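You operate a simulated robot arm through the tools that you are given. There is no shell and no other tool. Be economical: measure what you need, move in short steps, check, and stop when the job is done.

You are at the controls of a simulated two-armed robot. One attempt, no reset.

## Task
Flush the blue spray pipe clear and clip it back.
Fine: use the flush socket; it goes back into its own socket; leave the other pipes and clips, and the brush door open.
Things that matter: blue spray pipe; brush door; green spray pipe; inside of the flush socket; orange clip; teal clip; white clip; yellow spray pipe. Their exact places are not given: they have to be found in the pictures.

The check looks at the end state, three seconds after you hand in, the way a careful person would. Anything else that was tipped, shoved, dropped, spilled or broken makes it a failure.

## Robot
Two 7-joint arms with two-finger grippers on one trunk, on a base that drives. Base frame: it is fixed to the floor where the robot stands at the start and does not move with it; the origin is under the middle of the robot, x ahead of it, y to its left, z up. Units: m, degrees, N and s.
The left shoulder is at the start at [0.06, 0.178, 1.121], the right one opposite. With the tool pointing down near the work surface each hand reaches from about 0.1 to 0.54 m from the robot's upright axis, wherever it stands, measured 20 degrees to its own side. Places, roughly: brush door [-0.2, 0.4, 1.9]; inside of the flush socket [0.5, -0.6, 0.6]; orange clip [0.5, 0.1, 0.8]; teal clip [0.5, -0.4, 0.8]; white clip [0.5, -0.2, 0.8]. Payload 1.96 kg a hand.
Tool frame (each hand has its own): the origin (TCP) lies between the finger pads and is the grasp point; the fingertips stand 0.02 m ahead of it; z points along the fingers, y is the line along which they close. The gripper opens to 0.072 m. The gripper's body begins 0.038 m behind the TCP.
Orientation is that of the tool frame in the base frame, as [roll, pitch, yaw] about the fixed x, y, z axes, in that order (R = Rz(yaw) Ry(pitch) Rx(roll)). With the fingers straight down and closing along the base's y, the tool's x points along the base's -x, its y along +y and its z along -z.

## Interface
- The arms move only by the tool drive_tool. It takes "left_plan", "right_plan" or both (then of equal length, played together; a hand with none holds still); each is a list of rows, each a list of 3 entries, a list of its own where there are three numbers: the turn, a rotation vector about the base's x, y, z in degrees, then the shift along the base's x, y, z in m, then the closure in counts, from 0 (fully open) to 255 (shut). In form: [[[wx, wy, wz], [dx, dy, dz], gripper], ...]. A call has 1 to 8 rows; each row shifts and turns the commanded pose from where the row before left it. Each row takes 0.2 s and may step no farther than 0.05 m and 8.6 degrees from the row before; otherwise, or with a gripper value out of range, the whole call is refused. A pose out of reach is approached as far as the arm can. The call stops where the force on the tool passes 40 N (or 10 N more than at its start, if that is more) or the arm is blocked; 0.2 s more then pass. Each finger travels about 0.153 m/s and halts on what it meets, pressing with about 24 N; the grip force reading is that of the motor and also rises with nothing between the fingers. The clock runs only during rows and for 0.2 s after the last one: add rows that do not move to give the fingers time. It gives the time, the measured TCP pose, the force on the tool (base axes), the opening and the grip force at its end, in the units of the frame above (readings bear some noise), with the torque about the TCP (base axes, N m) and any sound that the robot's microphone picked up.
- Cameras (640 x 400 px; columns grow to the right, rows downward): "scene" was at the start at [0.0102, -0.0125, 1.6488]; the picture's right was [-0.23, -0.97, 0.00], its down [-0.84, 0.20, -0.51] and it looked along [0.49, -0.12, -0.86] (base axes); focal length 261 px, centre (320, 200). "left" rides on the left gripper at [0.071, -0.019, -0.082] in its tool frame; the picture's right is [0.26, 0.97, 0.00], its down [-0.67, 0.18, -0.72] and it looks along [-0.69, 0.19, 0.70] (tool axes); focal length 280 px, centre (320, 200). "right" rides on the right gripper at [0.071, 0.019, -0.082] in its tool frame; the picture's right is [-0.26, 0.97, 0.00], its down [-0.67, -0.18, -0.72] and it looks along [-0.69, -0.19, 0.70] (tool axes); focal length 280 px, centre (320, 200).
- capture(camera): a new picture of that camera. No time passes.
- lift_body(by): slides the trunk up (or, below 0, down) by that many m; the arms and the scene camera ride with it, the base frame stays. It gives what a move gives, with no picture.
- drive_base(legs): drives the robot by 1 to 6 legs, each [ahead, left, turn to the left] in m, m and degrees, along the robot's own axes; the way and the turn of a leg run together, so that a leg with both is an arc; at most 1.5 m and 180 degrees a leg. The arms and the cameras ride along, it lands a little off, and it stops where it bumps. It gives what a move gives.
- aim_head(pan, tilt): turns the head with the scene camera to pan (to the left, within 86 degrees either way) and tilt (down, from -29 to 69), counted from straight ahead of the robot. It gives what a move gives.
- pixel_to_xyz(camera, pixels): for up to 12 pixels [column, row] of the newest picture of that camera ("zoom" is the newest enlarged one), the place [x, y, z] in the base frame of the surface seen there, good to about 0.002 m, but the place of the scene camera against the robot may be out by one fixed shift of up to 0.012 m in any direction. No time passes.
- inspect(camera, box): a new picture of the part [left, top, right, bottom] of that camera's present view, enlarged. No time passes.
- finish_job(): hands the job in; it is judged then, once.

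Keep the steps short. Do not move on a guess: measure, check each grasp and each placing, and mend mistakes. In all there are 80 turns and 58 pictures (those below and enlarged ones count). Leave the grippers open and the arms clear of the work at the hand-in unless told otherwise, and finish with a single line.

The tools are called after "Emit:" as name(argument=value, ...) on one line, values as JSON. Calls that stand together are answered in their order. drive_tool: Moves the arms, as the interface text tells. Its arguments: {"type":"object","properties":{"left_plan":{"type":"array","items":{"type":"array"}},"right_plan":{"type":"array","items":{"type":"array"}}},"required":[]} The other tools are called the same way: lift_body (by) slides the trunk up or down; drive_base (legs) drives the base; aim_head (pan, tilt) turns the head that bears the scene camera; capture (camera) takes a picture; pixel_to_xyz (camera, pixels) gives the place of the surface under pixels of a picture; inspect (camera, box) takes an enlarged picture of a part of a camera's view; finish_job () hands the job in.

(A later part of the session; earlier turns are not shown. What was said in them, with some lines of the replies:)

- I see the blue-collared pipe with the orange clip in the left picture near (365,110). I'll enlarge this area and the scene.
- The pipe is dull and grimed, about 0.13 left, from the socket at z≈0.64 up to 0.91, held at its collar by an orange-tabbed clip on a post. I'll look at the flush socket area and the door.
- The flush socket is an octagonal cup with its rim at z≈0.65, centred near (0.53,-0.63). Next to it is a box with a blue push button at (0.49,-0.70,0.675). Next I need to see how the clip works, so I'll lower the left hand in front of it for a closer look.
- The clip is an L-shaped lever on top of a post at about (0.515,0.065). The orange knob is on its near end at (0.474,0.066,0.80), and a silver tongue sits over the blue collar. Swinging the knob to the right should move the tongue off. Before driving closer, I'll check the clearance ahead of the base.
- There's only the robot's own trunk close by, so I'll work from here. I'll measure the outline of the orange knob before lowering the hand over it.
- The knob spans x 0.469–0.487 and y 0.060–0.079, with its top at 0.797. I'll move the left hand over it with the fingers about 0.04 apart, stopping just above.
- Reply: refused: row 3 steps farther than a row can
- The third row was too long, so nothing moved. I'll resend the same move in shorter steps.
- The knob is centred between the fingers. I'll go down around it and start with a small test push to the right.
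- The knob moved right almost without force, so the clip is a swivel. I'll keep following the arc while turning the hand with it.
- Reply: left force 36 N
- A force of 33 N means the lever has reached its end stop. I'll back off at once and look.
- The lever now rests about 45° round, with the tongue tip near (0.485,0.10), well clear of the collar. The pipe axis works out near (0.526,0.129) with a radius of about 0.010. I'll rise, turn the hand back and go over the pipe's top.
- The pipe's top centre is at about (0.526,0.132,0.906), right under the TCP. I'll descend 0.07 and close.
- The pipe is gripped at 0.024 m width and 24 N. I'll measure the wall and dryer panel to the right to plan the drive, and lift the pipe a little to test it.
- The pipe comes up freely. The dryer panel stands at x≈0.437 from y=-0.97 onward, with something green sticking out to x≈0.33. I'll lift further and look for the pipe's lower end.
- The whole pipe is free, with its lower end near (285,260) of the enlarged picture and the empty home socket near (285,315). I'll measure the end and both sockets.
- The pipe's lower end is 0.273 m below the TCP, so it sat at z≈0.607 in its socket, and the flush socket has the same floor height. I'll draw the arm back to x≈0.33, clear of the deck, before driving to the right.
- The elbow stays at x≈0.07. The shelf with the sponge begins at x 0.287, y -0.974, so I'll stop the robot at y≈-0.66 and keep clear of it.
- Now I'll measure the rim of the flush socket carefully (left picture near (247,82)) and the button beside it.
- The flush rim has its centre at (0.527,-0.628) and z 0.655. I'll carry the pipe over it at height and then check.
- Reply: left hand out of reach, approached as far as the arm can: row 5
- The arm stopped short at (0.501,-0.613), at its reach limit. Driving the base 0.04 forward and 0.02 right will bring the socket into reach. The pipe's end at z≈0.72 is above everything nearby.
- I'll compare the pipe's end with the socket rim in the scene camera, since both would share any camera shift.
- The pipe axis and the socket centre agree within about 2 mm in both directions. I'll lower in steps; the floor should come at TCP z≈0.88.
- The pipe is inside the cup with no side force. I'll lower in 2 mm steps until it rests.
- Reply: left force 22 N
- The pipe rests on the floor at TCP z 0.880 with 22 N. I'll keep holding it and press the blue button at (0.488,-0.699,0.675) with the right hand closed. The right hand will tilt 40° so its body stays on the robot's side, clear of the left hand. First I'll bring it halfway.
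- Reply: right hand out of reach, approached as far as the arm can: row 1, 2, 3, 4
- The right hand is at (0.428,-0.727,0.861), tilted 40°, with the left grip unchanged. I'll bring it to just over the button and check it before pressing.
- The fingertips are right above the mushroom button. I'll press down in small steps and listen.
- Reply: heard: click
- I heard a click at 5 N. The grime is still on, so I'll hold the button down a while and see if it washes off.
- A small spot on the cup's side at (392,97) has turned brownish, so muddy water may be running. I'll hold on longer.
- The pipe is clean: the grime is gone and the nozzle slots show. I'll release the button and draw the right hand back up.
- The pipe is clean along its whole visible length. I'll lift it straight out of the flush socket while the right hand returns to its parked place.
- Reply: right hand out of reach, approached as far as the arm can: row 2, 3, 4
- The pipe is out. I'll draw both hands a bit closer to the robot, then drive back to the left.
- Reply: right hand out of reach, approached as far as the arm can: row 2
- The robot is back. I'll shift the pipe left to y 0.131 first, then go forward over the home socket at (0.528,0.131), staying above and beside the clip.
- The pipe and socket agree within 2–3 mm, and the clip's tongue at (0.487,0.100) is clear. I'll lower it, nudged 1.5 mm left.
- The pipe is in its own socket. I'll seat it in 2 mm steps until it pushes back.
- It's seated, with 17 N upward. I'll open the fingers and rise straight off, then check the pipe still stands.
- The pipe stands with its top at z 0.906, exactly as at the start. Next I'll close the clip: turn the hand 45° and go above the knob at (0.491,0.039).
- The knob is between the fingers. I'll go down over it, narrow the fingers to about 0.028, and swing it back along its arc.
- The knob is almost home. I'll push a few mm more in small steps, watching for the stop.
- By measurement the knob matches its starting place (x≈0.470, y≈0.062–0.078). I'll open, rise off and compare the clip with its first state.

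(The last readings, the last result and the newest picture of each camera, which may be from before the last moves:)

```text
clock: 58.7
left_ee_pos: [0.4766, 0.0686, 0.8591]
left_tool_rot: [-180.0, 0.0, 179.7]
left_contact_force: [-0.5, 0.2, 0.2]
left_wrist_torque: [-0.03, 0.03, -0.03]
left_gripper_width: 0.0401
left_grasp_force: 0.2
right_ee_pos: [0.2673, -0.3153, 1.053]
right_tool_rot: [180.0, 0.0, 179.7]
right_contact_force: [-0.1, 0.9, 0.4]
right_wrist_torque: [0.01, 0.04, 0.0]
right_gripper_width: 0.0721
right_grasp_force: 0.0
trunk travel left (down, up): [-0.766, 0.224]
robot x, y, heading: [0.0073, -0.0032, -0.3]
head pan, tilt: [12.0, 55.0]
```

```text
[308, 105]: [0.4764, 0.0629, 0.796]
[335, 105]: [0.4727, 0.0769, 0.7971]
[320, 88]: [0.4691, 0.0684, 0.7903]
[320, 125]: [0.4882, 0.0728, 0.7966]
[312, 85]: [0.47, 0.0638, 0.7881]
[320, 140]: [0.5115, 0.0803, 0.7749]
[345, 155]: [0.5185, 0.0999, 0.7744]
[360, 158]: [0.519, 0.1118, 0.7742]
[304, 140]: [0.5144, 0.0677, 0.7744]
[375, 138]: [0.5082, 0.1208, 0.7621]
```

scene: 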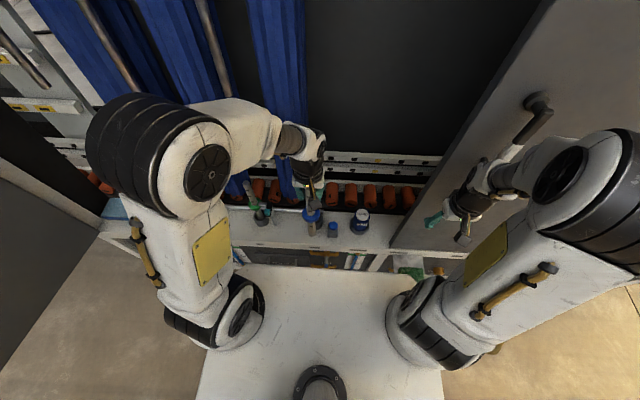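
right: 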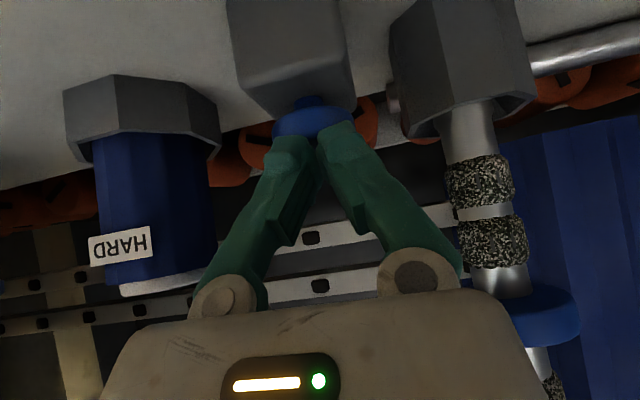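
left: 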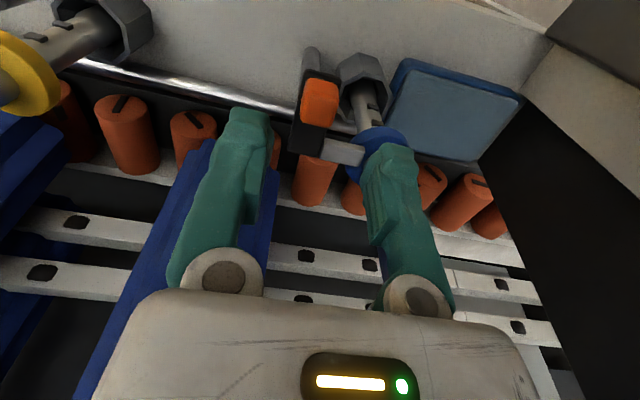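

The clip matches its starting pose and its tongue is back over the collar. I'll withdraw the left hand up and back with open fingers, and take a last look.

Emit:
drive_tool(left_plan=[[[0, 0, 0], [0, 0, 0.045], 60], [[0, 0, 0], [0, 0, 0.045], 0], [[0, 0, 0], [-0.02, -0.01, 0.04], 0], [[0, 0, 0], [-0.03, -0.01, 0.03], 0], [[0, 0, 0], [-0.03, -0.01, 0.03], 0], [[0, 0, 0], [-0.03, -0.01, 0.03], 0], [[0, 0, 0], [0, 0, 0], 0]])

Emit:
aim_head(pan=-10, tilt=58)

Emit:
inspect(camera="scene", box=[180, 130, 460, 280])

Emit:
inspect(camera="left", box=[260, 20, 480, 190])

```text
clock: 60.3
left_ee_pos: [0.3646, 0.0277, 1.0793]
left_tool_rot: [-180.0, -0.1, 179.7]
left_contact_force: [-0.1, -0.6, 0.4]
left_wrist_torque: [-0.01, 0.02, 0.02]
left_gripper_width: 0.0717
left_grasp_force: 0.1
right_ee_pos: [0.2668, -0.3137, 1.054]
right_tool_rot: [179.9, 0.0, 179.7]
right_contact_force: [0.7, -0.2, -0.3]
right_wrist_torque: [-0.01, -0.02, -0.01]
right_gripper_width: 0.0721
right_grasp_force: 0.2
trunk travel left (down, up): [-0.766, 0.224]
robot x, y, heading: [0.0071, -0.0061, -0.3]
head pan, tilt: [12.0, 55.0]
```

```text
clock: 61.1
left_ee_pos: [0.3644, 0.0283, 1.0798]
left_tool_rot: [180.0, 0.0, 179.7]
left_contact_force: [-0.7, -1.0, 0.0]
left_wrist_torque: [-0.01, -0.02, 0.0]
left_gripper_width: 0.0719
left_grasp_force: 0.1
right_ee_pos: [0.2654, -0.3157, 1.0541]
right_tool_rot: [179.9, 0.0, 179.7]
right_contact_force: [0.5, 0.8, -0.5]
right_wrist_torque: [-0.03, -0.01, 0.01]
right_gripper_width: 0.0721
right_grasp_force: 0.1
trunk travel left (down, up): [-0.766, 0.224]
robot x, y, heading: [0.0074, -0.0066, -0.3]
head pan, tilt: [-10.0, 58.0]
```

```text
2.29 times, centred on (320, 205) of scene
```

zoom: 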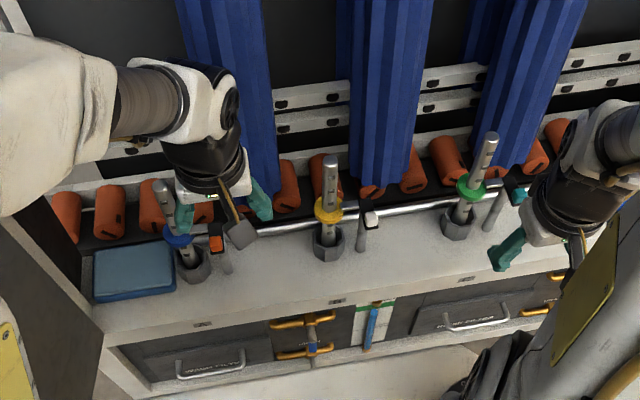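

```text
2.35 times, centred on (370, 105) of left
```

zoom: 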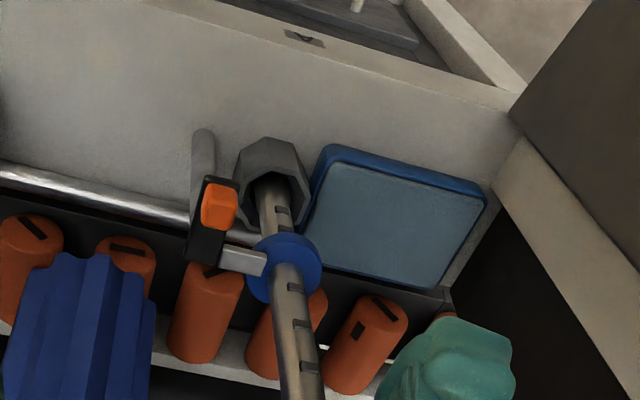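

The blue pipe is clean, in its own socket and clipped. The green and yellow pipes and their clips are untouched, and both grippers are open and clear, so I'm handing in.

Emit:
finish_job()

```text
The job is handed in.
```

The blue spray pipe was flushed clean in the flush socket and is back in its own socket with the orange clip closed; I didn't touch the other pipes and clips or the brush door.
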